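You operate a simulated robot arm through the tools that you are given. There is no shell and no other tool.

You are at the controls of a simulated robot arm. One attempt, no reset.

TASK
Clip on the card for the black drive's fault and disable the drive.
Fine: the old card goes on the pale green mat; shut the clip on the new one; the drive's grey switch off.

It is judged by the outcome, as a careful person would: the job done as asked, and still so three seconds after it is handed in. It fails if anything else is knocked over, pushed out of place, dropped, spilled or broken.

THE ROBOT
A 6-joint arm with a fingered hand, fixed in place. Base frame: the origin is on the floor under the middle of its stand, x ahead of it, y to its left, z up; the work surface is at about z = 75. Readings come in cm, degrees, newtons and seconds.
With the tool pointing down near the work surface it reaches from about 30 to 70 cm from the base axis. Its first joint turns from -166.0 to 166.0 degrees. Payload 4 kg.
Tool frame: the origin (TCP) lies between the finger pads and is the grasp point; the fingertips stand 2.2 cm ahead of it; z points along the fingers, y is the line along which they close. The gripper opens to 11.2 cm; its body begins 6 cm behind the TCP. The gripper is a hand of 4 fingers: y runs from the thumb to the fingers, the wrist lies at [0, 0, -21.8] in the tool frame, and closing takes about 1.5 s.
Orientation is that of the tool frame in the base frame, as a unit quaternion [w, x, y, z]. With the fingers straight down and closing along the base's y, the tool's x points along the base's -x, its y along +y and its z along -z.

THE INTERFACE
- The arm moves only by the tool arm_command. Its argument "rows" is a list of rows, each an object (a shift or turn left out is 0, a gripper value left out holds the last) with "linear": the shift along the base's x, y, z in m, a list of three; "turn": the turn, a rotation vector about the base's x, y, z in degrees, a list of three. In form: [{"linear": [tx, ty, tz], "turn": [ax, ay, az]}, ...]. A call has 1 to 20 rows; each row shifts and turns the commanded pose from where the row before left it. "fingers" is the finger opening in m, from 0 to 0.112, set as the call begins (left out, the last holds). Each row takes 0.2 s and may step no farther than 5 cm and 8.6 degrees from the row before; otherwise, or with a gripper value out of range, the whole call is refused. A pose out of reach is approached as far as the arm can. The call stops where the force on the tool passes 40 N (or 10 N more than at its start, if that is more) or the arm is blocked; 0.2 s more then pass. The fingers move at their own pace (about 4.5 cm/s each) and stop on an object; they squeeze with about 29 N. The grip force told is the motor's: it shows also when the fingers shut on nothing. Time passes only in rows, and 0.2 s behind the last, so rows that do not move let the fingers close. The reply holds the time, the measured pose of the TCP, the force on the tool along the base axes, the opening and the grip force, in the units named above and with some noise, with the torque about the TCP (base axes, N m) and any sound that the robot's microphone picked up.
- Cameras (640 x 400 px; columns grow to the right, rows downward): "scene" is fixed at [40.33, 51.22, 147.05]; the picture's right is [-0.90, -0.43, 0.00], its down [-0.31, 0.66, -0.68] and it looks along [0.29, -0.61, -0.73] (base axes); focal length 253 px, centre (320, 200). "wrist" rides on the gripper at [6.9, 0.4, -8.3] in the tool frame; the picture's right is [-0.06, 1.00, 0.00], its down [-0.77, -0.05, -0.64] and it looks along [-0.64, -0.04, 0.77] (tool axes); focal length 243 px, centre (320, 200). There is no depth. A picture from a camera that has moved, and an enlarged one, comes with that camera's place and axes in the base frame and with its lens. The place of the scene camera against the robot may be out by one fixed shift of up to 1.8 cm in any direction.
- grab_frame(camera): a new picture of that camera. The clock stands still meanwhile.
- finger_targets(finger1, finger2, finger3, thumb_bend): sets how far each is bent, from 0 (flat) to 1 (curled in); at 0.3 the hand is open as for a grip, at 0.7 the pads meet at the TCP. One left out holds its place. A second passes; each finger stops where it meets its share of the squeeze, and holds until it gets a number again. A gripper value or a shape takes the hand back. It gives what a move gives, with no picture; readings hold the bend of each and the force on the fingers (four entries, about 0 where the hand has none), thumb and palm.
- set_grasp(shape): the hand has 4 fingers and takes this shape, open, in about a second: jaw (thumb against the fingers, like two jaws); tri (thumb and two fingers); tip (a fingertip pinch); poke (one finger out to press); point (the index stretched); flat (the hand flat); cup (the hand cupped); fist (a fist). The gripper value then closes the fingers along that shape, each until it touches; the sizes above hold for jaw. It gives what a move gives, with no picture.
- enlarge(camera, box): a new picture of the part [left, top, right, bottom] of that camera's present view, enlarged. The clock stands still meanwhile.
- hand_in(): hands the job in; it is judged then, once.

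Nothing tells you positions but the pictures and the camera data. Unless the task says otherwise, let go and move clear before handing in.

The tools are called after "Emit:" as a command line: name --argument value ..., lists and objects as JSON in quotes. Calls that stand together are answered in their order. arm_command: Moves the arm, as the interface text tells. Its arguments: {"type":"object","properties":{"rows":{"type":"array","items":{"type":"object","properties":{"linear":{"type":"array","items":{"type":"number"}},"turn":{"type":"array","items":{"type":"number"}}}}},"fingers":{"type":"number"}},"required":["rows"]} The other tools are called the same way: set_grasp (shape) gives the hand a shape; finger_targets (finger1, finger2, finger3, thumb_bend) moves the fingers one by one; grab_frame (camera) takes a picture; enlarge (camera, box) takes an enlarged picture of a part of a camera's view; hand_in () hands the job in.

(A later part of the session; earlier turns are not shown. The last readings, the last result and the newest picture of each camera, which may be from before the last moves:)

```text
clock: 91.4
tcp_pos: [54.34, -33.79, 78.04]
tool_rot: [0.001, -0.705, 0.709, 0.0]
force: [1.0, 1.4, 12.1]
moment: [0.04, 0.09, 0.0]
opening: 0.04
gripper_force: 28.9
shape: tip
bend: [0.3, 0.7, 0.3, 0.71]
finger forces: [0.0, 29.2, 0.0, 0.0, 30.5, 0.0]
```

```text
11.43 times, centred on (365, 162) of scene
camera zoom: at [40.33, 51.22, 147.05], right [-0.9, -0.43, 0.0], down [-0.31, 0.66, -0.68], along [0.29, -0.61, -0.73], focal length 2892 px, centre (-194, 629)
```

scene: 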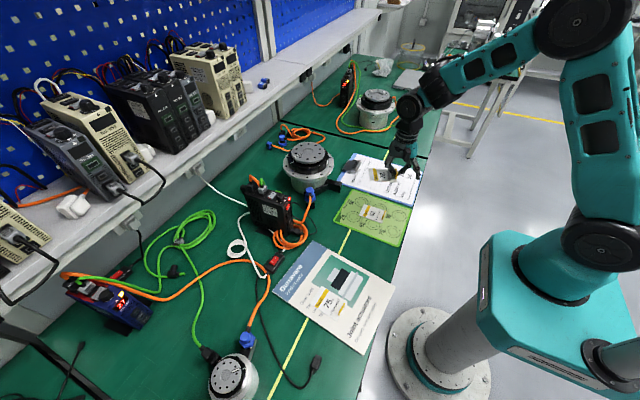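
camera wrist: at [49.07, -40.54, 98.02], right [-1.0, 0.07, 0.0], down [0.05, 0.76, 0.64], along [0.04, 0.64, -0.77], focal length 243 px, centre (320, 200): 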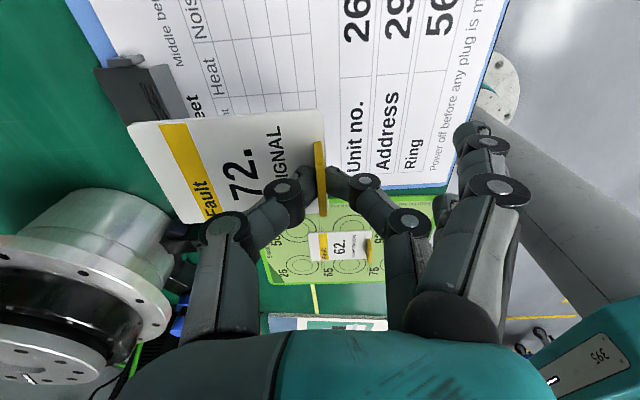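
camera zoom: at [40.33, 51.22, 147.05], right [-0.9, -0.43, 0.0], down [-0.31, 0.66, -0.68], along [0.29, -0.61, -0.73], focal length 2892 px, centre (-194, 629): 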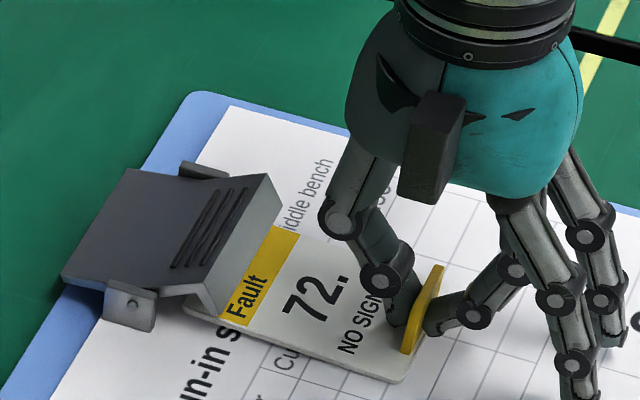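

The card rests on the board now (12 N). I'll ease off a millimetre, open the tips and rise straight up.

Emit:
arm_command --rows '[{"linear": [0, 0, 0.0015]}, {}, {}, {}, {}]' --fingers 0.03

Emit:
arm_command --rows '[{"linear": [0, 0, 0.01]}, {"linear": [0, 0, 0.02]}, {"linear": [0, 0, 0.03]}, {"linear": [0, 0, 0.03]}]'

Emit:
grab_frame --camera "wrist"

Emit:
enlarge --camera "scene" --box '[335, 140, 405, 190]'

```text
clock: 92.6
tcp_pos: [54.31, -33.73, 78.13]
tool_rot: [0.0, -0.705, 0.709, 0.001]
force: [-0.5, -0.1, -0.4]
moment: [-0.02, 0.0, 0.03]
opening: 2.94
gripper_force: 0.1
shape: tip
bend: [0.03, 0.73, 0.03, 0.7]
finger forces: [0.1, 0.0, 0.0, 0.0, 0.0, 0.0]
```

```text
clock: 93.6
tcp_pos: [54.06, -33.75, 87.02]
tool_rot: [0.0, -0.706, 0.708, 0.002]
force: [-0.7, 0.0, -0.4]
moment: [0.01, 0.02, 0.03]
opening: 2.97
gripper_force: 0.1
shape: tip
bend: [0.03, 0.73, 0.03, 0.7]
finger forces: [0.1, 0.1, 0.0, 0.1, 0.1, 0.1]
```

```text
taken
camera wrist: at [53.76, -40.73, 95.39], right [-1.0, 0.07, 0.0], down [0.05, 0.76, 0.64], along [0.04, 0.64, -0.77], focal length 243 px, centre (320, 200)
```

wrist: 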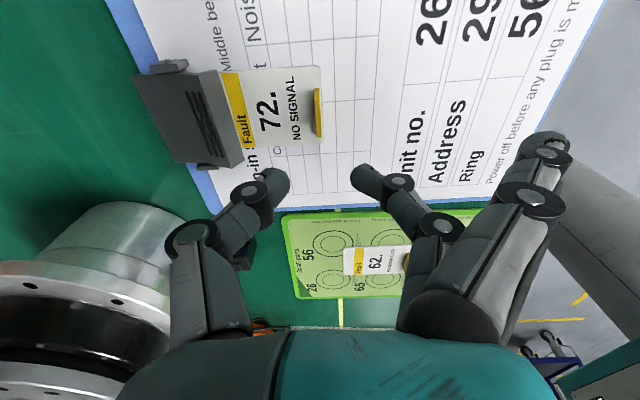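

```text
8.00 times, centred on (370, 165) of scene
camera zoom: at [40.33, 51.22, 147.05], right [-0.9, -0.43, 0.0], down [-0.31, 0.66, -0.68], along [0.29, -0.61, -0.73], focal length 2024 px, centre (-80, 480)
```

zoom: 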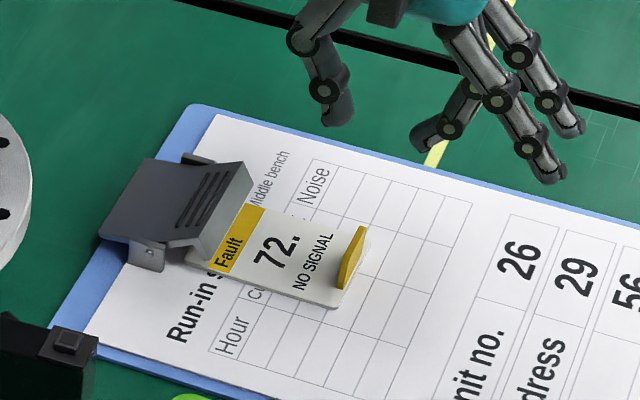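

The 72 card lies properly under the open jaw. Next I'll use the thumb to press the jaw's ribbed top (about x=61.3) and shut the clip.

Emit:
finger_targets --finger1 0.0 --finger2 0.0 --finger3 0.0 --thumb_bend 0.3

Emit:
arm_command --rows '[{"linear": [0.002, 0, -0.015]}, {"linear": [0, 0, -0.015]}, {"linear": [0, 0, -0.007]}]'

Emit:
grab_frame --camera "wrist"

Emit:
enlarge --camera "scene" --box '[335, 140, 405, 190]'

```text
clock: 94.6
tcp_pos: [54.22, -33.77, 87.02]
tool_rot: [0.0, -0.705, 0.709, 0.001]
force: [0.7, -0.1, 0.2]
moment: [0.0, -0.03, 0.0]
opening: 13.78
gripper_force: 0.1
shape: fingers
bend: [0.0, 0.0, 0.0, 0.3]
finger forces: [0.0, 0.0, 0.0, 0.1, 0.0, 0.0]
```

```text
clock: 95.4
tcp_pos: [54.56, -33.73, 83.25]
tool_rot: [0.0, -0.706, 0.709, 0.002]
force: [-0.3, -0.3, 0.5]
moment: [-0.02, 0.02, 0.0]
opening: 13.81
gripper_force: 0.0
shape: fingers
bend: [0.0, 0.0, 0.0, 0.3]
finger forces: [0.0, 0.1, 0.0, 0.0, 0.0, 0.1]
```

```text
taken
camera wrist: at [54.07, -40.76, 91.63], right [-1.0, 0.07, 0.0], down [0.05, 0.76, 0.64], along [0.04, 0.64, -0.77], focal length 243 px, centre (320, 200)
```

wrist: 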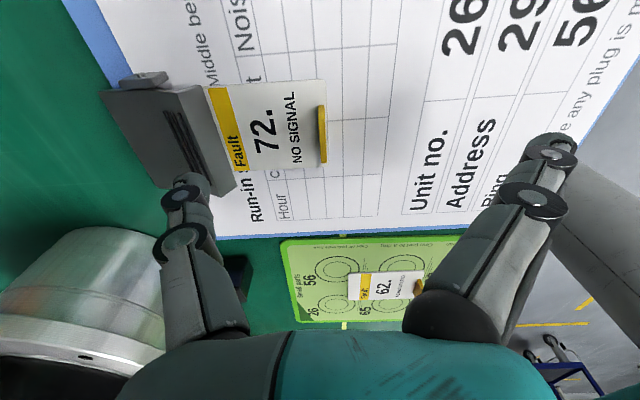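

```text
8.00 times, centred on (370, 165) of scene
camera zoom: at [40.33, 51.22, 147.05], right [-0.9, -0.43, 0.0], down [-0.31, 0.66, -0.68], along [0.29, -0.61, -0.73], focal length 2024 px, centre (-80, 480)
```

zoom: 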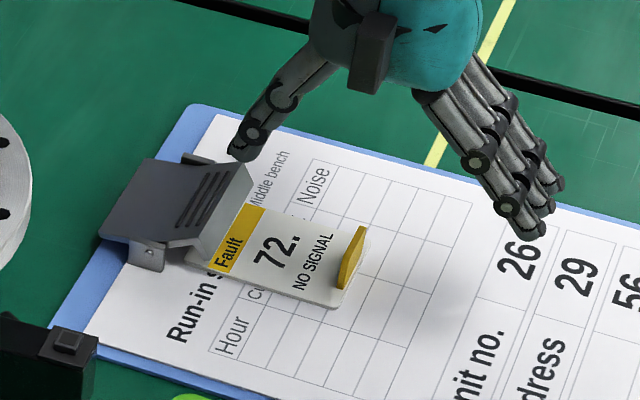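

The thumb tip is at about x=61.3, right at the jaw's fold. I'll move 7 mm further onto the ribs so it can't slip off, then press down in small steps.

Emit:
arm_command --rows '[{"linear": [0.007, 0, 0]}, {"linear": [0, 0, -0.006]}, {"linear": [0, 0, -0.004]}, {"linear": [0, 0, -0.004]}]'

Emit:
enlarge --camera "scene" --box '[335, 140, 395, 185]'

Emit:
enlarge --camera "wrist" --box '[60, 40, 360, 240]'

```text
clock: 96.4
tcp_pos: [55.17, -33.81, 81.98]
tool_rot: [0.0, -0.705, 0.709, 0.001]
force: [-0.4, 0.0, 0.6]
moment: [-0.03, 0.02, 0.01]
opening: 13.81
gripper_force: 0.2
shape: fingers
bend: [0.0, 0.0, 0.0, 0.3]
finger forces: [0.1, 0.0, 0.1, 0.0, 0.1, 0.1]
```

```text
8.89 times, centred on (365, 162) of scene
camera zoom: at [40.33, 51.22, 147.05], right [-0.9, -0.43, 0.0], down [-0.31, 0.66, -0.68], along [0.29, -0.61, -0.73], focal length 2249 px, centre (-80, 533)
```

zoom: 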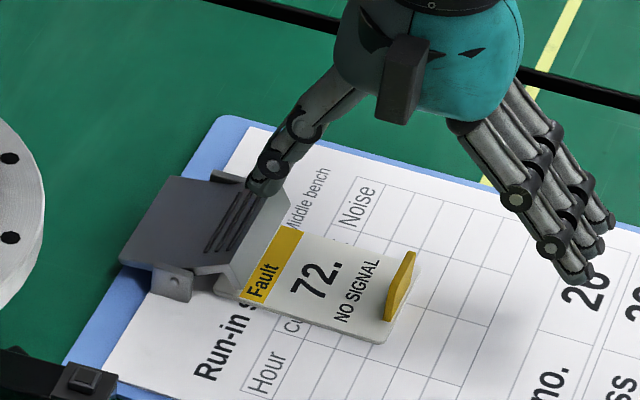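

```text
2.00 times, centred on (210, 140) of wrist
camera zoom: at [54.75, -40.81, 90.34], right [-1.0, 0.07, 0.0], down [0.05, 0.76, 0.64], along [0.04, 0.64, -0.77], focal length 485 px, centre (540, 320)
```

zoom: 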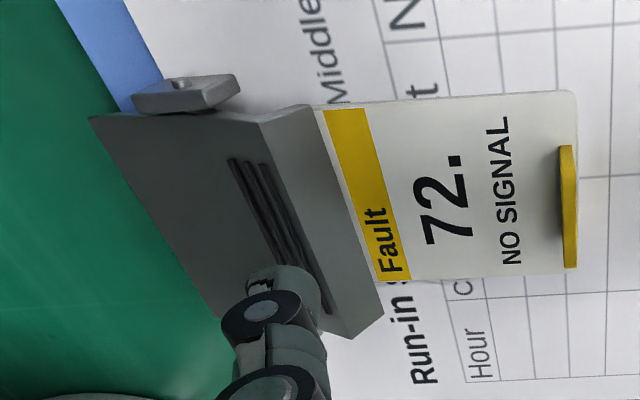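

The thumb is right over the ribs. I'll press down further.

Emit:
arm_command --rows '[{"linear": [0, 0, -0.003]}, {"linear": [0, 0, -0.003]}, {"linear": [0, 0, -0.003]}]'

Emit:
enlarge --camera "scene" --box '[335, 140, 395, 185]'

```text
clock: 97.2
tcp_pos: [55.18, -33.85, 81.08]
tool_rot: [0.0, -0.705, 0.709, 0.002]
force: [1.1, 0.2, 0.4]
moment: [0.01, -0.02, 0.02]
opening: 13.81
gripper_force: 0.1
shape: fingers
bend: [0.0, 0.0, 0.0, 0.3]
finger forces: [0.0, 0.0, 0.0, 0.1, 0.0, 0.1]
```

```text
8.89 times, centred on (365, 162) of scene
camera zoom: at [40.33, 51.22, 147.05], right [-0.9, -0.43, 0.0], down [-0.31, 0.66, -0.68], along [0.29, -0.61, -0.73], focal length 2249 px, centre (-80, 533)
```

zoom: 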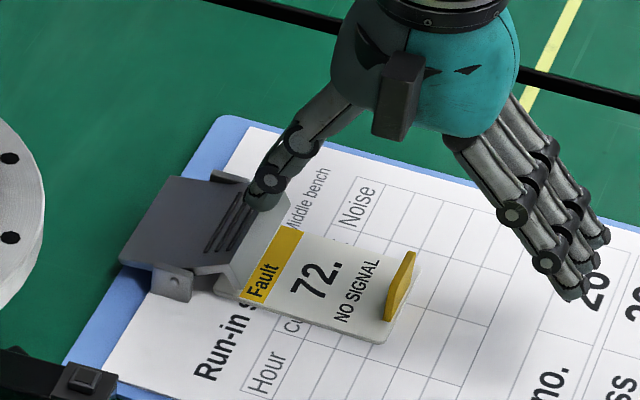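

Emit:
arm_command --rows '[{"linear": [0, 0, -0.003]}, {"linear": [0, 0, -0.003]}]'

Emit:
enlarge --camera "scene" --box '[335, 140, 395, 185]'

Emit:
enlarge --camera "wrist" --box '[60, 40, 360, 240]'

```text
clock: 97.8
tcp_pos: [55.22, -33.88, 80.51]
tool_rot: [0.0, -0.705, 0.709, 0.002]
force: [0.2, 0.0, 0.5]
moment: [-0.01, 0.02, -0.03]
opening: 13.79
gripper_force: 0.1
shape: fingers
bend: [0.0, 0.0, 0.0, 0.3]
finger forces: [0.1, 0.1, 0.0, 0.2, 0.1, 0.0]
```

```text
8.89 times, centred on (365, 162) of scene
camera zoom: at [40.33, 51.22, 147.05], right [-0.9, -0.43, 0.0], down [-0.31, 0.66, -0.68], along [0.29, -0.61, -0.73], focal length 2249 px, centre (-80, 533)
```

zoom: 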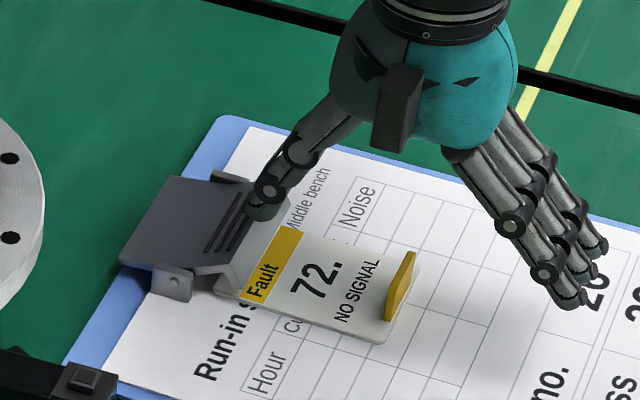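

```text
2.00 times, centred on (210, 140) of wrist
camera zoom: at [54.72, -40.79, 88.88], right [-1.0, 0.07, 0.0], down [0.05, 0.76, 0.64], along [0.04, 0.64, -0.77], focal length 485 px, centre (540, 320)
```

zoom: 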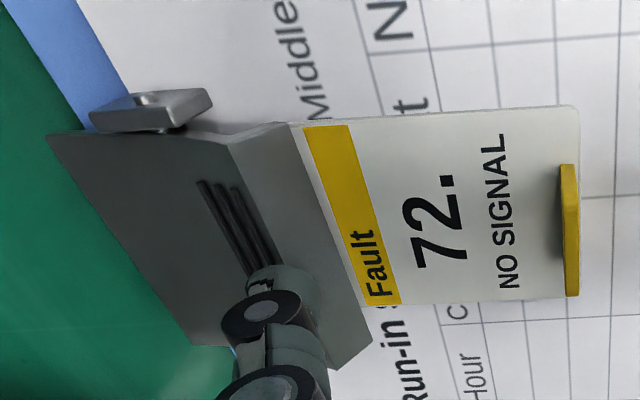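

No contact yet, and the thumb is only slightly behind the fold. I'll move it 4 mm further onto the ribs and continue down.

Emit:
arm_command --rows '[{"linear": [0.004, 0, 0]}, {"linear": [0, 0, -0.002]}, {"linear": [0, 0, -0.002]}]'

Emit:
enlarge --camera "scene" --box '[335, 140, 395, 185]'

```text
clock: 98.6
tcp_pos: [55.67, -33.92, 80.02]
tool_rot: [-0.001, -0.705, 0.709, 0.0]
force: [-0.1, 0.7, 2.7]
moment: [0.01, -0.1, 0.03]
opening: 13.87
gripper_force: 1.4
shape: fingers
bend: [0.0, 0.0, 0.0, 0.3]
finger forces: [0.0, 0.0, 0.0, 0.0, 2.1, 0.0]
```

```text
8.89 times, centred on (365, 162) of scene
camera zoom: at [40.33, 51.22, 147.05], right [-0.9, -0.43, 0.0], down [-0.31, 0.66, -0.68], along [0.29, -0.61, -0.73], focal length 2249 px, centre (-80, 533)
```

zoom: 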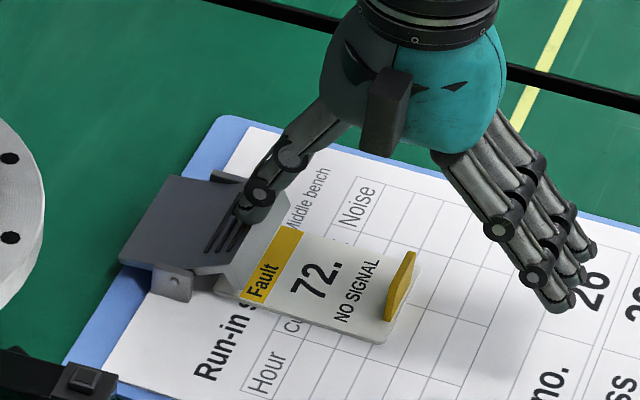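

Contact at about 2 N. I'll press on step by step.

Emit:
arm_command --rows '[{"linear": [0, 0, -0.003]}, {"linear": [0, 0, -0.003]}]'

Emit:
enlarge --camera "scene" --box '[335, 140, 395, 185]'

```text
clock: 99.2
tcp_pos: [55.55, -33.85, 79.46]
tool_rot: [0.0, -0.705, 0.709, 0.001]
force: [0.6, 0.1, -0.5]
moment: [0.01, 0.0, 0.0]
opening: 13.85
gripper_force: 0.1
shape: fingers
bend: [0.0, 0.0, 0.0, 0.3]
finger forces: [0.0, 0.1, 0.0, 0.0, 0.1, 0.1]
```

```text
8.89 times, centred on (365, 162) of scene
camera zoom: at [40.33, 51.22, 147.05], right [-0.9, -0.43, 0.0], down [-0.31, 0.66, -0.68], along [0.29, -0.61, -0.73], focal length 2249 px, centre (-80, 533)
```

zoom: 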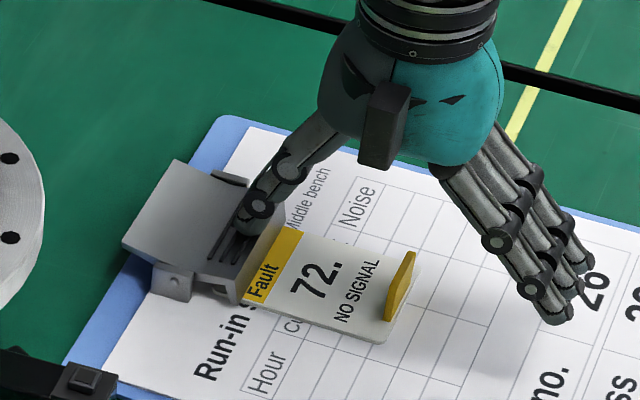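

The clip snapped shut over the card. I'll press lightly a little more to confirm it's fully down, then back off and look.

Emit:
arm_command --rows '[{"linear": [0, 0, -0.003]}]'

Emit:
arm_command --rows '[{"linear": [0, 0, -0.003]}]'

```text
clock: 99.6
tcp_pos: [55.55, -33.95, 79.2]
tool_rot: [-0.001, -0.705, 0.709, 0.001]
force: [-0.6, -0.4, 2.8]
moment: [-0.04, -0.22, 0.0]
opening: 13.89
gripper_force: 1.4
shape: fingers
bend: [0.0, 0.0, 0.0, 0.3]
finger forces: [0.0, 0.1, 0.0, 0.0, 3.2, 0.0]
```

```text
clock: 100.0
tcp_pos: [55.57, -33.79, 79.08]
tool_rot: [0.0, -0.706, 0.708, 0.0]
force: [-3.9, 0.8, 14.1]
moment: [0.04, -0.83, 0.11]
opening: 13.99
gripper_force: 6.6
shape: fingers
bend: [0.0, 0.0, 0.0, 0.29]
finger forces: [0.0, 0.0, 0.1, 0.0, 13.6, 0.0]
```

Pressing meets a firm stop at 14 N, so the jaw is fully down. I'll lift away and inspect the clip and card.

Emit:
arm_command --rows '[{"linear": [0, 0, 0.005]}, {"linear": [-0.005, 0, 0.02]}, {"linear": [-0.01, 0, 0.04]}, {"linear": [-0.01, 0, 0.04]}, {"linear": [-0.01, 0, 0.04]}]'

Emit:
enlarge --camera "scene" --box '[335, 140, 395, 185]'

Emit:
grab_frame --camera "wrist"

Emit:
grab_frame --camera "scene"

```text
clock: 101.2
tcp_pos: [51.97, -33.94, 93.34]
tool_rot: [0.0, -0.705, 0.71, 0.001]
force: [1.5, 0.4, -0.3]
moment: [0.0, 0.03, -0.02]
opening: 13.86
gripper_force: 0.1
shape: fingers
bend: [0.0, 0.0, 0.0, 0.3]
finger forces: [0.0, 0.0, 0.1, 0.0, 0.0, 0.0]
```

```text
8.89 times, centred on (365, 162) of scene
camera zoom: at [40.33, 51.22, 147.05], right [-0.9, -0.43, 0.0], down [-0.31, 0.66, -0.68], along [0.29, -0.61, -0.73], focal length 2249 px, centre (-80, 533)
```

zoom: 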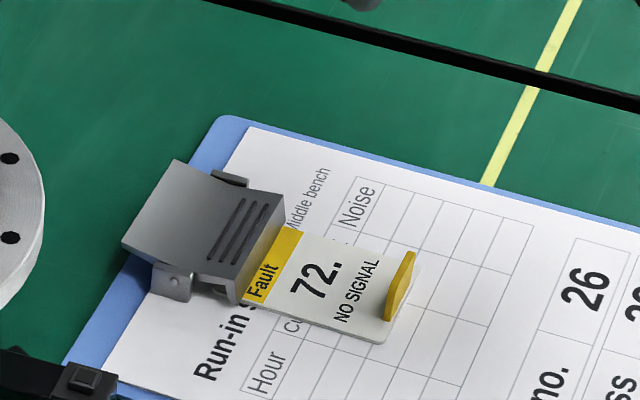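

```text
taken
camera wrist: at [51.49, -40.83, 101.64], right [-1.0, 0.07, 0.0], down [0.06, 0.76, 0.64], along [0.04, 0.64, -0.77], focal length 243 px, centre (320, 200)
```

wrist: 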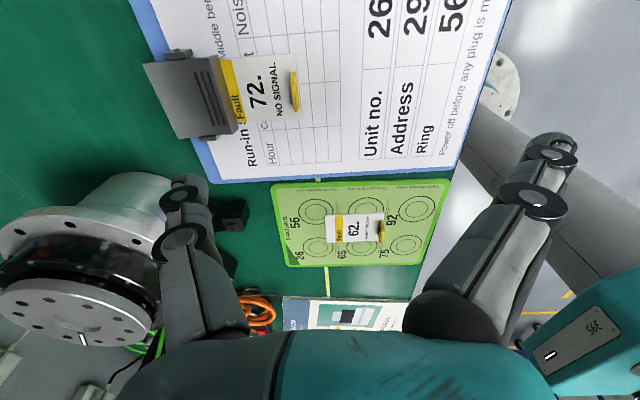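

```text
taken
```

scene: 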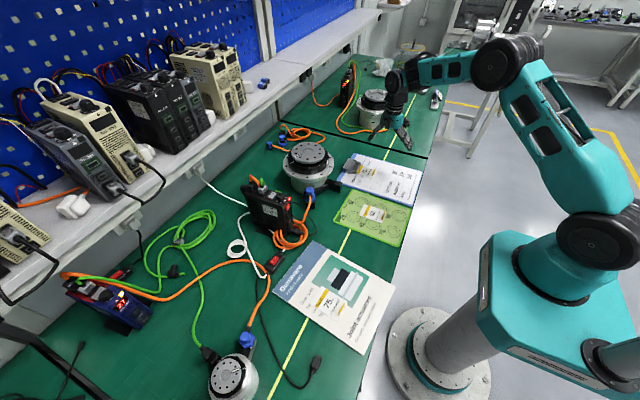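

The clip is shut on "72. NO SIGNAL" and "62." lies on the mat. Now for the drive's grey rocker: its axis runs along y, with the raised "O" end toward +y, near (77,7–8,91). I'll rotate to yaw -90° at height, moving toward the drive for a closer look.

Emit:
arm_command --rows '[{"linear": [-0.002, 0.016, 0.008], "turn": [0, 0, 8.2]}, {"linear": [-0.002, 0.016, 0.008], "turn": [0, 0, 8.2]}, {"linear": [-0.002, 0.016, 0.008], "turn": [0, 0, 8.2]}, {"linear": [-0.002, 0.016, 0.008], "turn": [0, 0, 8.2]}, {"linear": [0, 0.016, 0.008], "turn": [0, 0, 8.2]}, {"linear": [0, 0.016, 0.008], "turn": [0, 0, 8.2]}, {"linear": [0, 0.016, 0.008], "turn": [0, 0, 8.2]}, {"linear": [0, 0.016, 0.008], "turn": [0, 0, 8.2]}, {"linear": [0, 0.016, 0.008], "turn": [0, 0, 8.2]}, {"linear": [0, 0.016, 0.008], "turn": [0, 0, 8.2]}, {"linear": [0, 0.016, 0.005], "turn": [0, 0, 8.2]}, {"linear": [0, 0.016, 0.005], "turn": [0, 0, 8.2]}, {"linear": [0, 0.016, 0.005], "turn": [0, 0, 8.2]}, {"linear": [0, 0.016, 0.005], "turn": [0, 0, 8.2]}, {"linear": [0, 0.016, 0], "turn": [0, 0, 8.2]}, {"linear": [0, 0.016, 0], "turn": [0, 0, 8.2]}, {"linear": [0, 0.016, 0], "turn": [0, 0, 8.2]}, {"linear": [0, 0.016, 0], "turn": [0, 0, 8.2]}, {"linear": [0, 0.016, 0], "turn": [0, 0, 8.2]}, {"linear": [0, 0.016, 0], "turn": [0, 0, 8.2]}]'

Emit:
arm_command --rows '[{"linear": [0, 0.03, 0], "turn": [0, 0, 8.0]}, {"linear": [0, 0.04, 0], "turn": [0, 0, 8.0]}, {"linear": [0, 0.04, 0]}]'

Emit:
finger_targets --finger1 0.3 --finger2 1.0 --finger3 1.0 --thumb_bend 1.0

Emit:
grab_frame --camera "wrist"

Emit:
grab_frame --camera "scene"

```text
clock: 105.4
tcp_pos: [51.43, -1.83, 103.25]
tool_rot: [0.001, 0.8, 0.6, 0.0]
force: [0.4, 0.2, -0.2]
moment: [0.02, 0.03, -0.02]
opening: 13.89
gripper_force: 0.1
shape: fingers
bend: [0.0, 0.0, 0.0, 0.3]
finger forces: [0.0, 0.1, 0.0, 0.1, 0.0, 0.0]
```

```text
clock: 106.2
tcp_pos: [51.26, 9.1, 103.3]
tool_rot: [0.001, 0.709, 0.705, 0.0]
force: [0.5, -0.3, 0.0]
moment: [0.0, -0.03, -0.02]
opening: 13.89
gripper_force: 0.1
shape: fingers
bend: [0.0, 0.0, 0.0, 0.3]
finger forces: [0.0, 0.0, 0.0, 0.1, 0.1, 0.1]
```

```text
clock: 107.2
tcp_pos: [51.27, 9.17, 103.28]
tool_rot: [0.001, 0.709, 0.705, 0.0]
force: [0.6, 0.6, -0.4]
moment: [0.07, -0.01, -0.01]
opening: 4.33
gripper_force: 0.0
shape: fingers
bend: [0.3, 0.92, 1.0, 1.0]
finger forces: [0.1, 0.1, 0.1, 0.0, 0.0, 0.0]
```

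```text
taken
camera wrist: at [51.77, 16.06, 111.72], right [1.0, -0.07, 0.0], down [-0.05, -0.76, 0.64], along [-0.04, -0.64, -0.77], focal length 243 px, centre (320, 200)
```

wrist: 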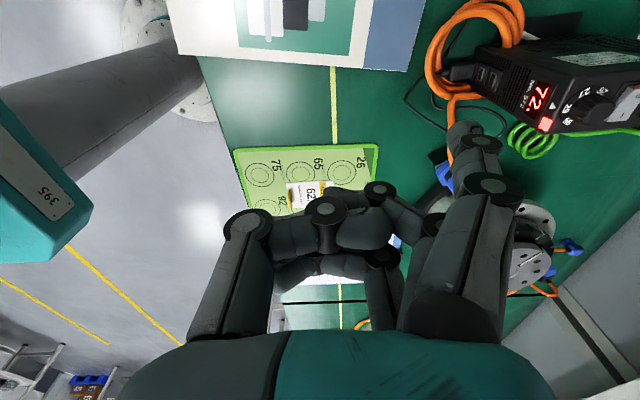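

```text
taken
```

scene: 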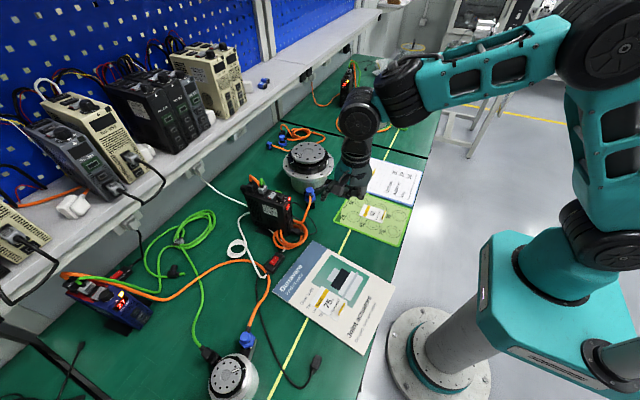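

The drive is at the right edge of the wrist view. I'll move further out at this height to see its top face and rocker clearly.

Emit:
arm_command --rows '[{"linear": [0.03, 0.02, 0]}, {"linear": [0.03, 0.02, 0]}, {"linear": [0.03, 0.02, 0]}]'

Emit:
grab_frame --camera "wrist"

Emit:
enlarge --camera "wrist" --box '[400, 0, 640, 160]'

Emit:
enlarge --camera "scene" --box '[240, 165, 330, 225]'

```text
clock: 108.0
tcp_pos: [60.37, 15.1, 103.35]
tool_rot: [0.002, 0.709, 0.705, 0.001]
force: [0.7, 0.1, 0.2]
moment: [-0.01, -0.02, 0.0]
opening: 4.31
gripper_force: 0.0
shape: fingers
bend: [0.3, 0.93, 1.0, 1.0]
finger forces: [0.0, 0.0, 0.1, 0.1, 0.0, 0.1]
```

```text
taken
camera wrist: at [60.82, 22.12, 111.67], right [1.0, -0.07, 0.0], down [-0.06, -0.76, 0.64], along [-0.04, -0.64, -0.77], focal length 243 px, centre (320, 200)
```

wrist: 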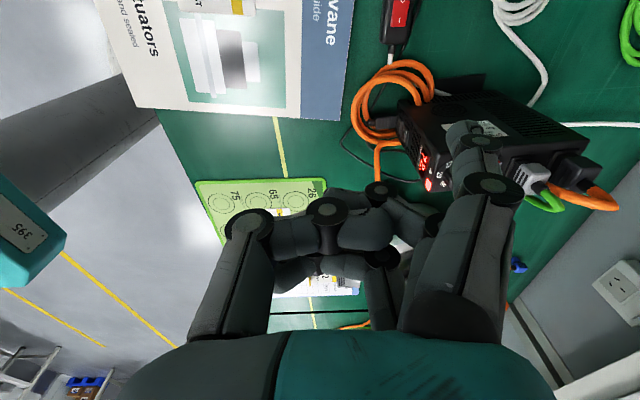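

```text
2.50 times, centred on (520, 80) of wrist
camera zoom: at [60.82, 22.12, 111.67], right [1.0, -0.07, 0.0], down [-0.06, -0.76, 0.64], along [-0.04, -0.64, -0.77], focal length 606 px, centre (-180, 500)
```

zoom: 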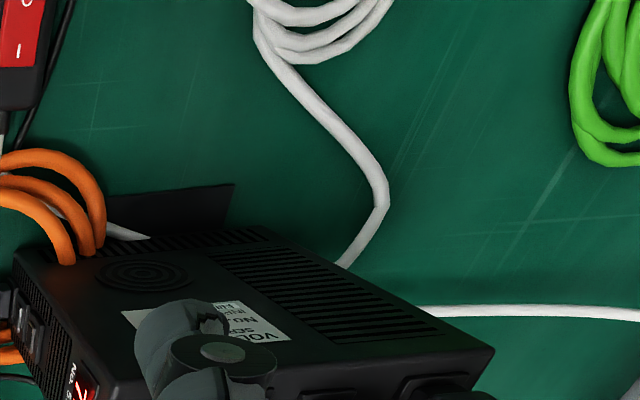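

```text
6.67 times, centred on (285, 195) of scene
camera zoom: at [40.33, 51.22, 147.05], right [-0.9, -0.43, 0.0], down [-0.31, 0.66, -0.68], along [0.29, -0.61, -0.73], focal length 1687 px, centre (553, 233)
```

zoom: 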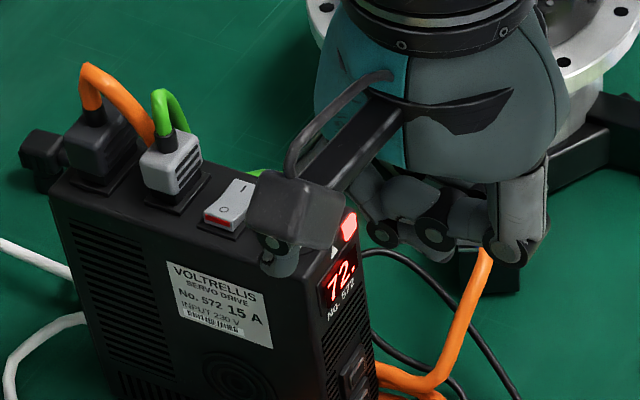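

Finger 1 hides the rocker from this spot. I'll pull back a few centimetres to get the rocker, dial and plug in clear view.

Emit:
arm_command --rows '[{"linear": [-0.025, 0.01, 0.01]}, {"linear": [-0.025, 0.01, 0.01]}]'

Emit:
enlarge --camera "wrist" --box '[440, 50, 640, 200]'

Emit:
enlarge --camera "scene" --box '[245, 170, 315, 220]'

```text
clock: 108.6
tcp_pos: [55.27, 17.2, 105.35]
tool_rot: [0.001, 0.71, 0.705, 0.001]
force: [-0.2, 0.4, -1.7]
moment: [0.01, -0.01, 0.01]
opening: 4.33
gripper_force: 0.1
shape: fingers
bend: [0.3, 0.93, 1.0, 1.0]
finger forces: [0.0, 0.1, 0.0, 0.1, 0.0, 0.0]
```

```text
2.67 times, centred on (540, 125) of wrist
camera zoom: at [55.8, 24.13, 113.78], right [1.0, -0.07, 0.0], down [-0.06, -0.76, 0.64], along [-0.04, -0.64, -0.77], focal length 647 px, centre (-267, 400)
```

zoom: 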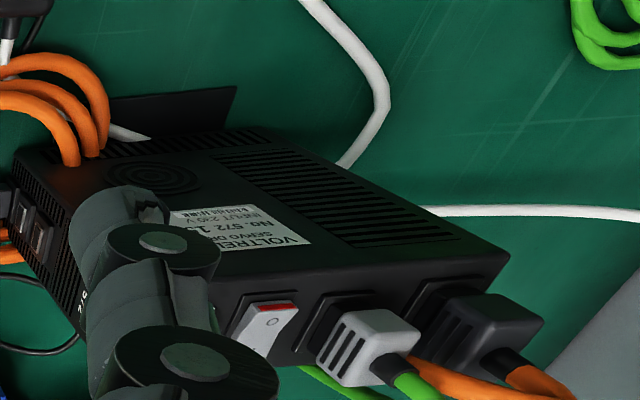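

```text
8.00 times, centred on (280, 195) of scene
camera zoom: at [40.33, 51.22, 147.05], right [-0.9, -0.43, 0.0], down [-0.31, 0.66, -0.68], along [0.29, -0.61, -0.73], focal length 2024 px, centre (640, 240)
```

zoom: 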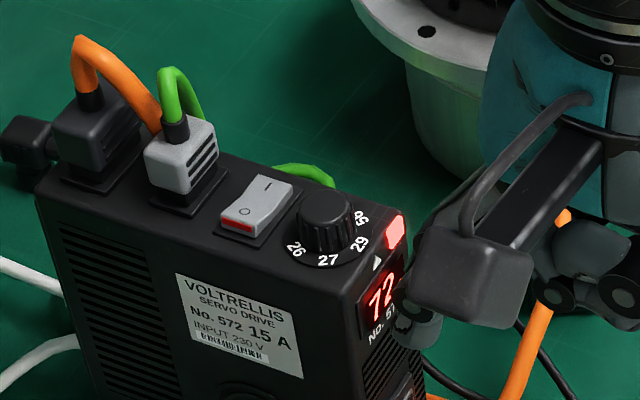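

From two views the raised "O" end of the rocker is at about (76.6, 8.5, 91.8), with the dial near x=73 and the grey plug from x≈78. Finger 1's tip sits about 6.9 cm out, 2 cm to +y and 2.3 cm below the TCP. I'll approach from above with a 10° outward tilt.

Emit:
arm_command --rows '[{"linear": [0.02, -0.025, 0], "turn": [0, -5, 0]}, {"linear": [0.025, -0.025, -0.005], "turn": [0, -5, 0]}, {"linear": [0.025, -0.025, -0.01]}, {"linear": [0.025, -0.02, -0.01]}, {"linear": [0.02, -0.01, -0.01]}]'

Emit:
grab_frame --camera "wrist"

Emit:
enlarge --camera "scene" --box '[235, 140, 335, 215]'

```text
clock: 109.8
tcp_pos: [66.59, 6.81, 101.78]
tool_rot: [0.062, 0.706, 0.703, 0.061]
force: [0.0, 0.2, 0.3]
moment: [0.02, -0.01, -0.03]
opening: 4.33
gripper_force: 0.0
shape: fingers
bend: [0.3, 0.93, 1.0, 1.0]
finger forces: [0.0, 0.1, 0.0, 0.0, 0.0, 0.0]
```

```text
taken
camera wrist: at [65.71, 13.71, 110.08], right [0.98, -0.07, 0.18], down [-0.17, -0.76, 0.62], along [0.09, -0.64, -0.76], focal length 243 px, centre (320, 200)
```

wrist: 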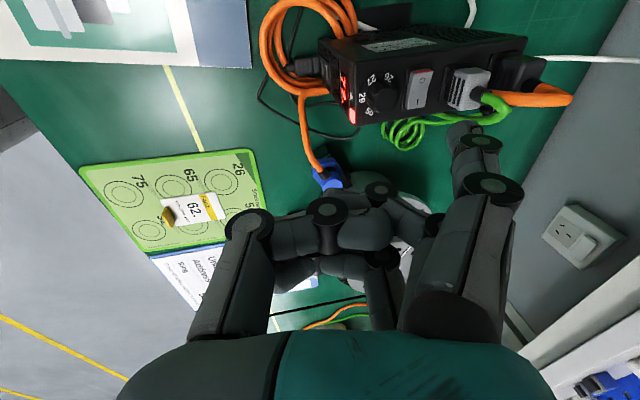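

```text
5.33 times, centred on (285, 178) of scene
camera zoom: at [40.33, 51.22, 147.05], right [-0.9, -0.43, 0.0], down [-0.31, 0.66, -0.68], along [0.29, -0.61, -0.73], focal length 1350 px, centre (507, 320)
```

zoom: 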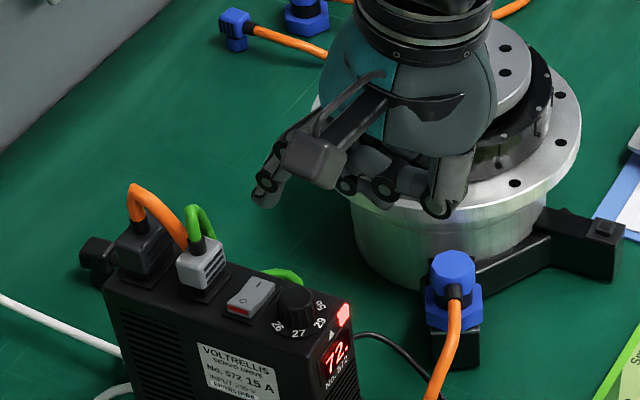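

The rocker is now visible in the wrist view. I'll zoom in on it to refine the target.

Emit:
enlarge --camera "wrist" --box '[330, 20, 530, 150]'

```text
3.08 times, centred on (430, 85) of wrist
camera zoom: at [65.71, 13.71, 110.08], right [0.98, -0.07, 0.18], down [-0.17, -0.76, 0.62], along [0.09, -0.64, -0.76], focal length 746 px, centre (-18, 554)
```

zoom: 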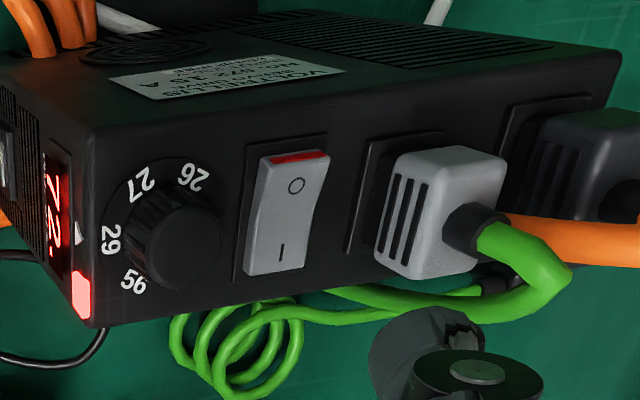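

Clear view: the rocker's "O" end is raised at about (76.6, 8.6, 91.8) with the red stripe showing, and the "I" end is down. I'll bring the fingertip above the "O" end.

Emit:
arm_command --rows '[{"linear": [0.015, -0.001, -0.015]}, {"linear": [0.014, -0.001, -0.02]}, {"linear": [0, 0, -0.015]}]'

Emit:
grab_frame --camera "wrist"

Emit:
enlarge --camera "wrist" --box '[330, 20, 530, 150]'

Emit:
enlarge --camera "scene" --box '[245, 160, 315, 215]'

```text
clock: 110.6
tcp_pos: [69.78, 6.59, 96.8]
tool_rot: [0.063, 0.706, 0.703, 0.062]
force: [0.5, 0.3, 0.2]
moment: [-0.01, 0.02, -0.02]
opening: 4.33
gripper_force: 0.0
shape: fingers
bend: [0.3, 0.93, 1.0, 1.0]
finger forces: [0.1, 0.0, 0.0, 0.0, 0.1, 0.1]
```

```text
taken
camera wrist: at [68.81, 13.5, 105.11], right [0.98, -0.07, 0.17], down [-0.17, -0.76, 0.62], along [0.09, -0.64, -0.76], focal length 243 px, centre (320, 200)
```

wrist: 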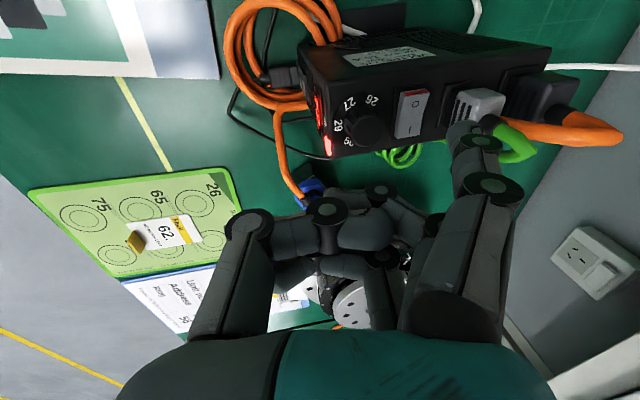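

```text
3.08 times, centred on (430, 85) of wrist
camera zoom: at [68.81, 13.5, 105.11], right [0.98, -0.07, 0.17], down [-0.17, -0.76, 0.62], along [0.09, -0.64, -0.76], focal length 746 px, centre (-18, 554)
```

zoom: 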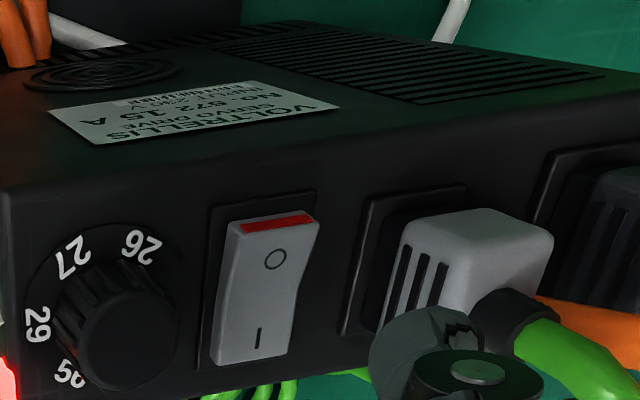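

```text
7.27 times, centred on (280, 188) of scene
camera zoom: at [40.33, 51.22, 147.05], right [-0.9, -0.43, 0.0], down [-0.31, 0.66, -0.68], along [0.29, -0.61, -0.73], focal length 1840 px, centre (611, 291)
```

zoom: 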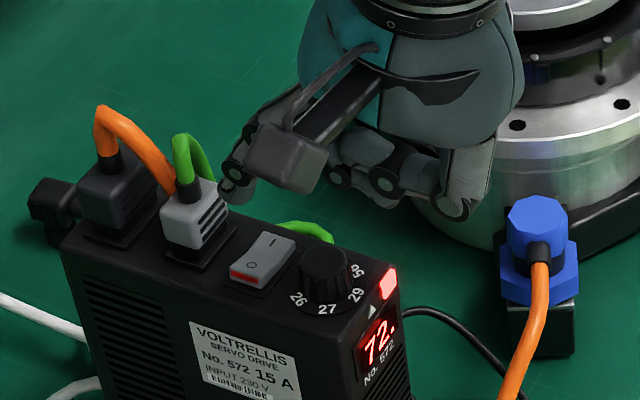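

Triangulating two wrist views puts the "O" mark at (76.4, 8.35, 91.95), and my fingertip is about 3.7 cm above it. I'll nudge a few millimetres toward the raised end and descend partway.

Emit:
arm_command --rows '[{"linear": [-0.003, 0.003, -0.01]}, {"linear": [0, 0, -0.01]}, {"linear": [0, 0, -0.005]}]'

Emit:
enlarge --camera "wrist" --box '[330, 40, 530, 170]'

Emit:
enlarge --camera "scene" --box '[245, 160, 315, 215]'

```text
clock: 111.4
tcp_pos: [69.32, 6.87, 94.42]
tool_rot: [0.063, 0.706, 0.703, 0.062]
force: [0.2, -0.1, 0.5]
moment: [-0.04, 0.01, 0.0]
opening: 4.35
gripper_force: 0.0
shape: fingers
bend: [0.3, 0.93, 1.0, 1.0]
finger forces: [0.0, 0.0, 0.0, 0.0, 0.1, 0.0]
```

```text
3.08 times, centred on (430, 105) of wrist
camera zoom: at [68.37, 13.75, 102.69], right [0.98, -0.07, 0.18], down [-0.17, -0.76, 0.62], along [0.09, -0.64, -0.76], focal length 746 px, centre (-18, 492)
```

zoom: 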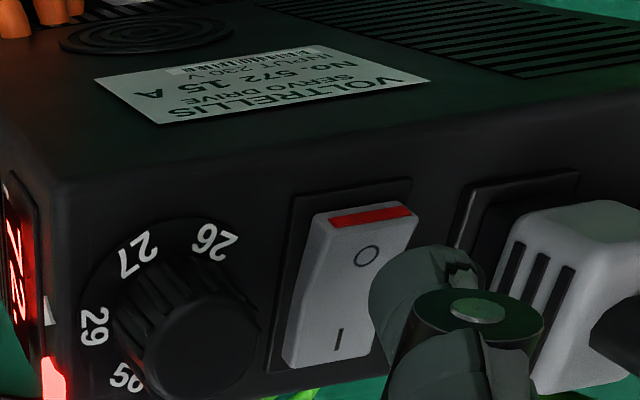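

```text
7.27 times, centred on (280, 188) of scene
camera zoom: at [40.33, 51.22, 147.05], right [-0.9, -0.43, 0.0], down [-0.31, 0.66, -0.68], along [0.29, -0.61, -0.73], focal length 1840 px, centre (611, 291)
```

zoom: 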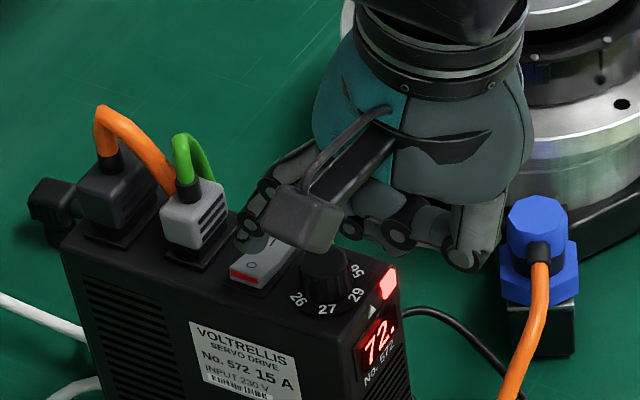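

The fingertip is at about (76.0, 8.75, 93.4). I'll adjust +4 mm in x and -2.5 mm in y to centre on the "O" end, then lower slowly until it touches.

Emit:
arm_command --rows '[{"linear": [0.004, -0.0025, -0.003]}, {"linear": [0, 0, -0.004]}, {"linear": [0, 0, -0.003]}]'

Emit:
enlarge --camera "wrist" --box '[330, 60, 530, 190]'

Emit:
enlarge --camera "scene" --box '[250, 175, 310, 215]'

```text
clock: 112.2
tcp_pos: [69.66, 6.45, 93.31]
tool_rot: [0.063, 0.706, 0.702, 0.062]
force: [0.2, 0.4, 0.6]
moment: [-0.01, 0.01, -0.01]
opening: 4.33
gripper_force: 0.2
shape: fingers
bend: [0.3, 0.93, 1.0, 1.0]
finger forces: [0.0, 0.0, 0.0, 0.1, 0.0, 0.0]
```

```text
3.08 times, centred on (430, 125) of wrist
camera zoom: at [68.83, 13.45, 101.71], right [0.98, -0.07, 0.17], down [-0.17, -0.76, 0.62], along [0.09, -0.64, -0.76], focal length 746 px, centre (-18, 431)
```

zoom: 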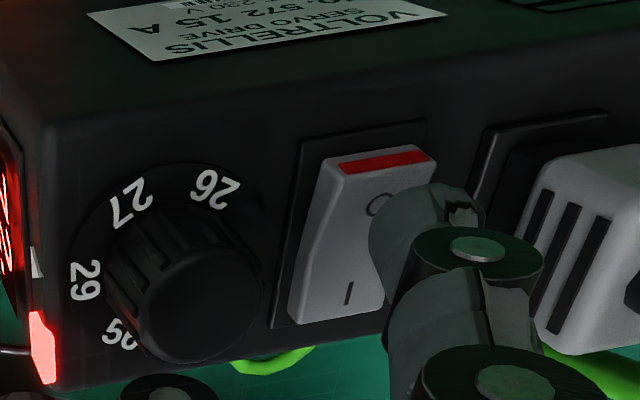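

```text
10.00 times, centred on (280, 195) of scene
camera zoom: at [40.33, 51.22, 147.05], right [-0.9, -0.43, 0.0], down [-0.31, 0.66, -0.68], along [0.29, -0.61, -0.73], focal length 2530 px, centre (720, 250)
```

zoom: 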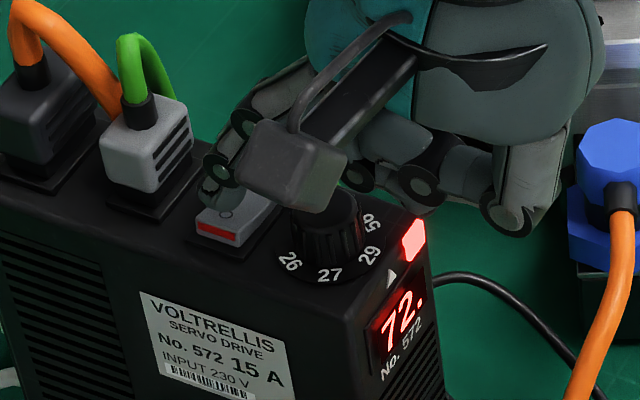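

The fingertip is right over the "O" mark, nearly touching. I'll press down in 2 mm steps and watch the force.

Emit:
arm_command --rows '[{"linear": [-0.0015, 0, -0.002]}, {"linear": [0, 0, -0.002]}]'

Emit:
arm_command --rows '[{"linear": [0, 0, -0.002]}, {"linear": [0, 0, -0.002]}]'

Emit:
enlarge --camera "scene" --box '[250, 175, 310, 215]'

Emit:
enlarge --camera "wrist" --box '[330, 60, 530, 190]'

```text
clock: 112.8
tcp_pos: [69.66, 6.54, 92.97]
tool_rot: [0.063, 0.706, 0.703, 0.062]
force: [-0.4, 0.6, -0.4]
moment: [0.02, -0.03, -0.06]
opening: 4.33
gripper_force: 0.0
shape: fingers
bend: [0.3, 0.93, 1.0, 1.0]
finger forces: [0.1, 0.0, 0.0, 0.0, 0.0, 0.0]
```

```text
clock: 113.4
tcp_pos: [69.61, 6.5, 92.73]
tool_rot: [0.063, 0.707, 0.702, 0.062]
force: [-1.3, 0.5, 0.7]
moment: [0.03, -0.1, 0.0]
opening: 4.36
gripper_force: 0.9
shape: fingers
bend: [0.29, 0.93, 1.0, 1.0]
finger forces: [1.8, 0.1, 0.1, 0.0, 0.0, 0.0]
```

```text
10.00 times, centred on (280, 195) of scene
camera zoom: at [40.33, 51.22, 147.05], right [-0.9, -0.43, 0.0], down [-0.31, 0.66, -0.68], along [0.29, -0.61, -0.73], focal length 2530 px, centre (720, 250)
```

zoom: 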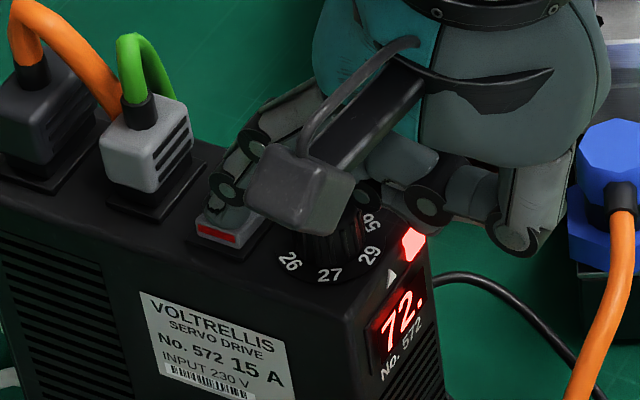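

```text
3.08 times, centred on (430, 125) of wrist
camera zoom: at [68.67, 13.48, 100.96], right [0.98, -0.07, 0.18], down [-0.17, -0.76, 0.62], along [0.09, -0.64, -0.76], focal length 746 px, centre (-18, 431)
```

zoom: 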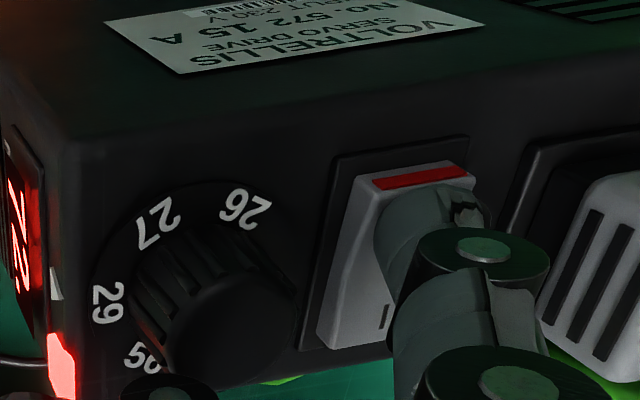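

Contact at 1.8 N on finger 1, right on the "O" end. I'll press further until it snaps.

Emit:
arm_command --rows '[{"linear": [0, 0, -0.002]}, {"linear": [0, 0, -0.002]}]'

Emit:
enlarge --camera "wrist" --box '[330, 60, 530, 190]'

Emit:
enlarge --camera "scene" --box '[250, 175, 310, 215]'

```text
clock: 114.0
tcp_pos: [69.55, 6.61, 92.42]
tool_rot: [0.064, 0.706, 0.703, 0.062]
force: [-1.8, 0.1, 6.1]
moment: [0.11, -0.42, 0.06]
opening: 4.44
gripper_force: 3.3
shape: fingers
bend: [0.29, 0.93, 1.0, 1.0]
finger forces: [6.0, 0.0, 0.0, 0.0, 0.0, 0.0]
```

```text
3.08 times, centred on (430, 125) of wrist
camera zoom: at [68.63, 13.51, 100.62], right [0.98, -0.07, 0.18], down [-0.17, -0.76, 0.62], along [0.09, -0.64, -0.76], focal length 746 px, centre (-18, 431)
```

zoom: 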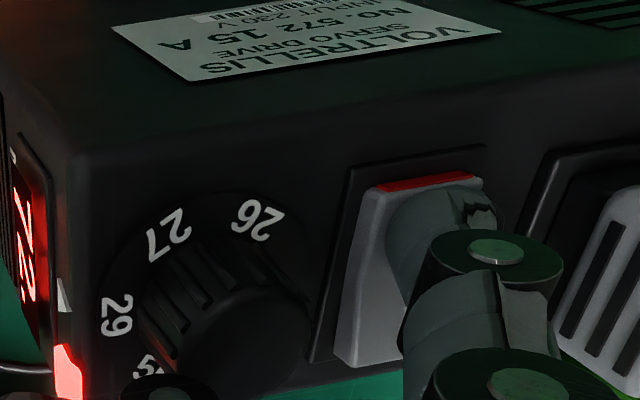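

```text
10.00 times, centred on (280, 195) of scene
camera zoom: at [40.33, 51.22, 147.05], right [-0.9, -0.43, 0.0], down [-0.31, 0.66, -0.68], along [0.29, -0.61, -0.73], focal length 2530 px, centre (720, 250)
```

zoom: 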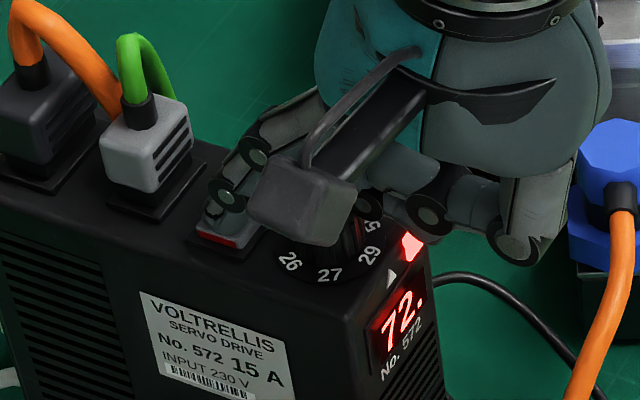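

The rocker is going down (6 N, red stripe nearly gone). I'll continue.

Emit:
arm_command --rows '[{"linear": [0, 0, -0.002]}, {"linear": [0, 0, -0.001]}]'

Emit:
enlarge --camera "wrist" --box '[330, 60, 530, 190]'

Emit:
enlarge --camera "scene" --box '[250, 175, 310, 215]'

```text
clock: 114.6
tcp_pos: [69.7, 6.63, 92.15]
tool_rot: [0.063, 0.707, 0.702, 0.063]
force: [-10.9, -1.5, 19.6]
moment: [0.3, -1.15, 0.19]
opening: 4.52
gripper_force: 7.8
shape: fingers
bend: [0.3, 0.94, 1.0, 1.0]
finger forces: [15.6, 0.0, 0.0, 0.1, 0.1, 0.0]
```

```text
3.08 times, centred on (430, 125) of wrist
camera zoom: at [68.61, 13.52, 100.42], right [0.98, -0.07, 0.18], down [-0.17, -0.76, 0.62], along [0.09, -0.64, -0.76], focal length 746 px, centre (-18, 431)
```

zoom: 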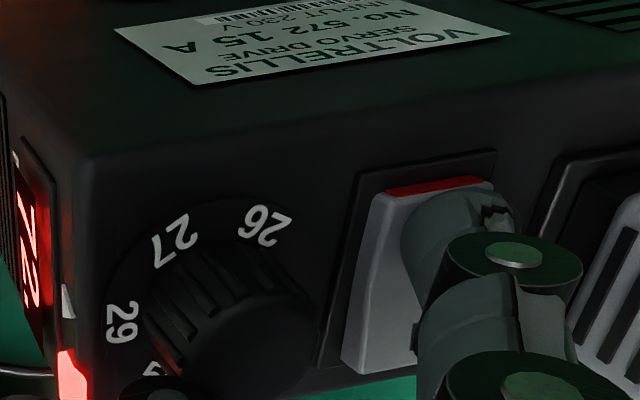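

```text
10.00 times, centred on (280, 195) of scene
camera zoom: at [40.33, 51.22, 147.05], right [-0.9, -0.43, 0.0], down [-0.31, 0.66, -0.68], along [0.29, -0.61, -0.73], focal length 2530 px, centre (720, 250)
```

zoom: 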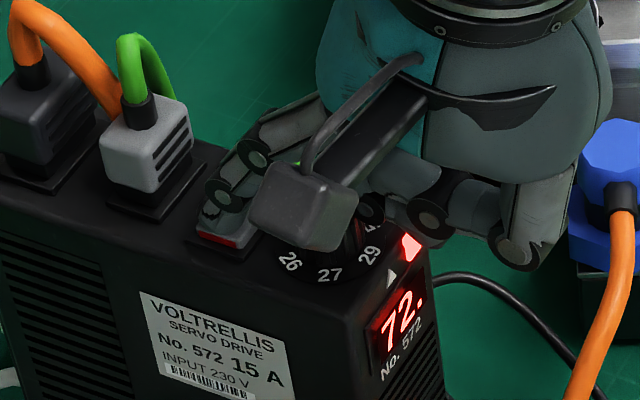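

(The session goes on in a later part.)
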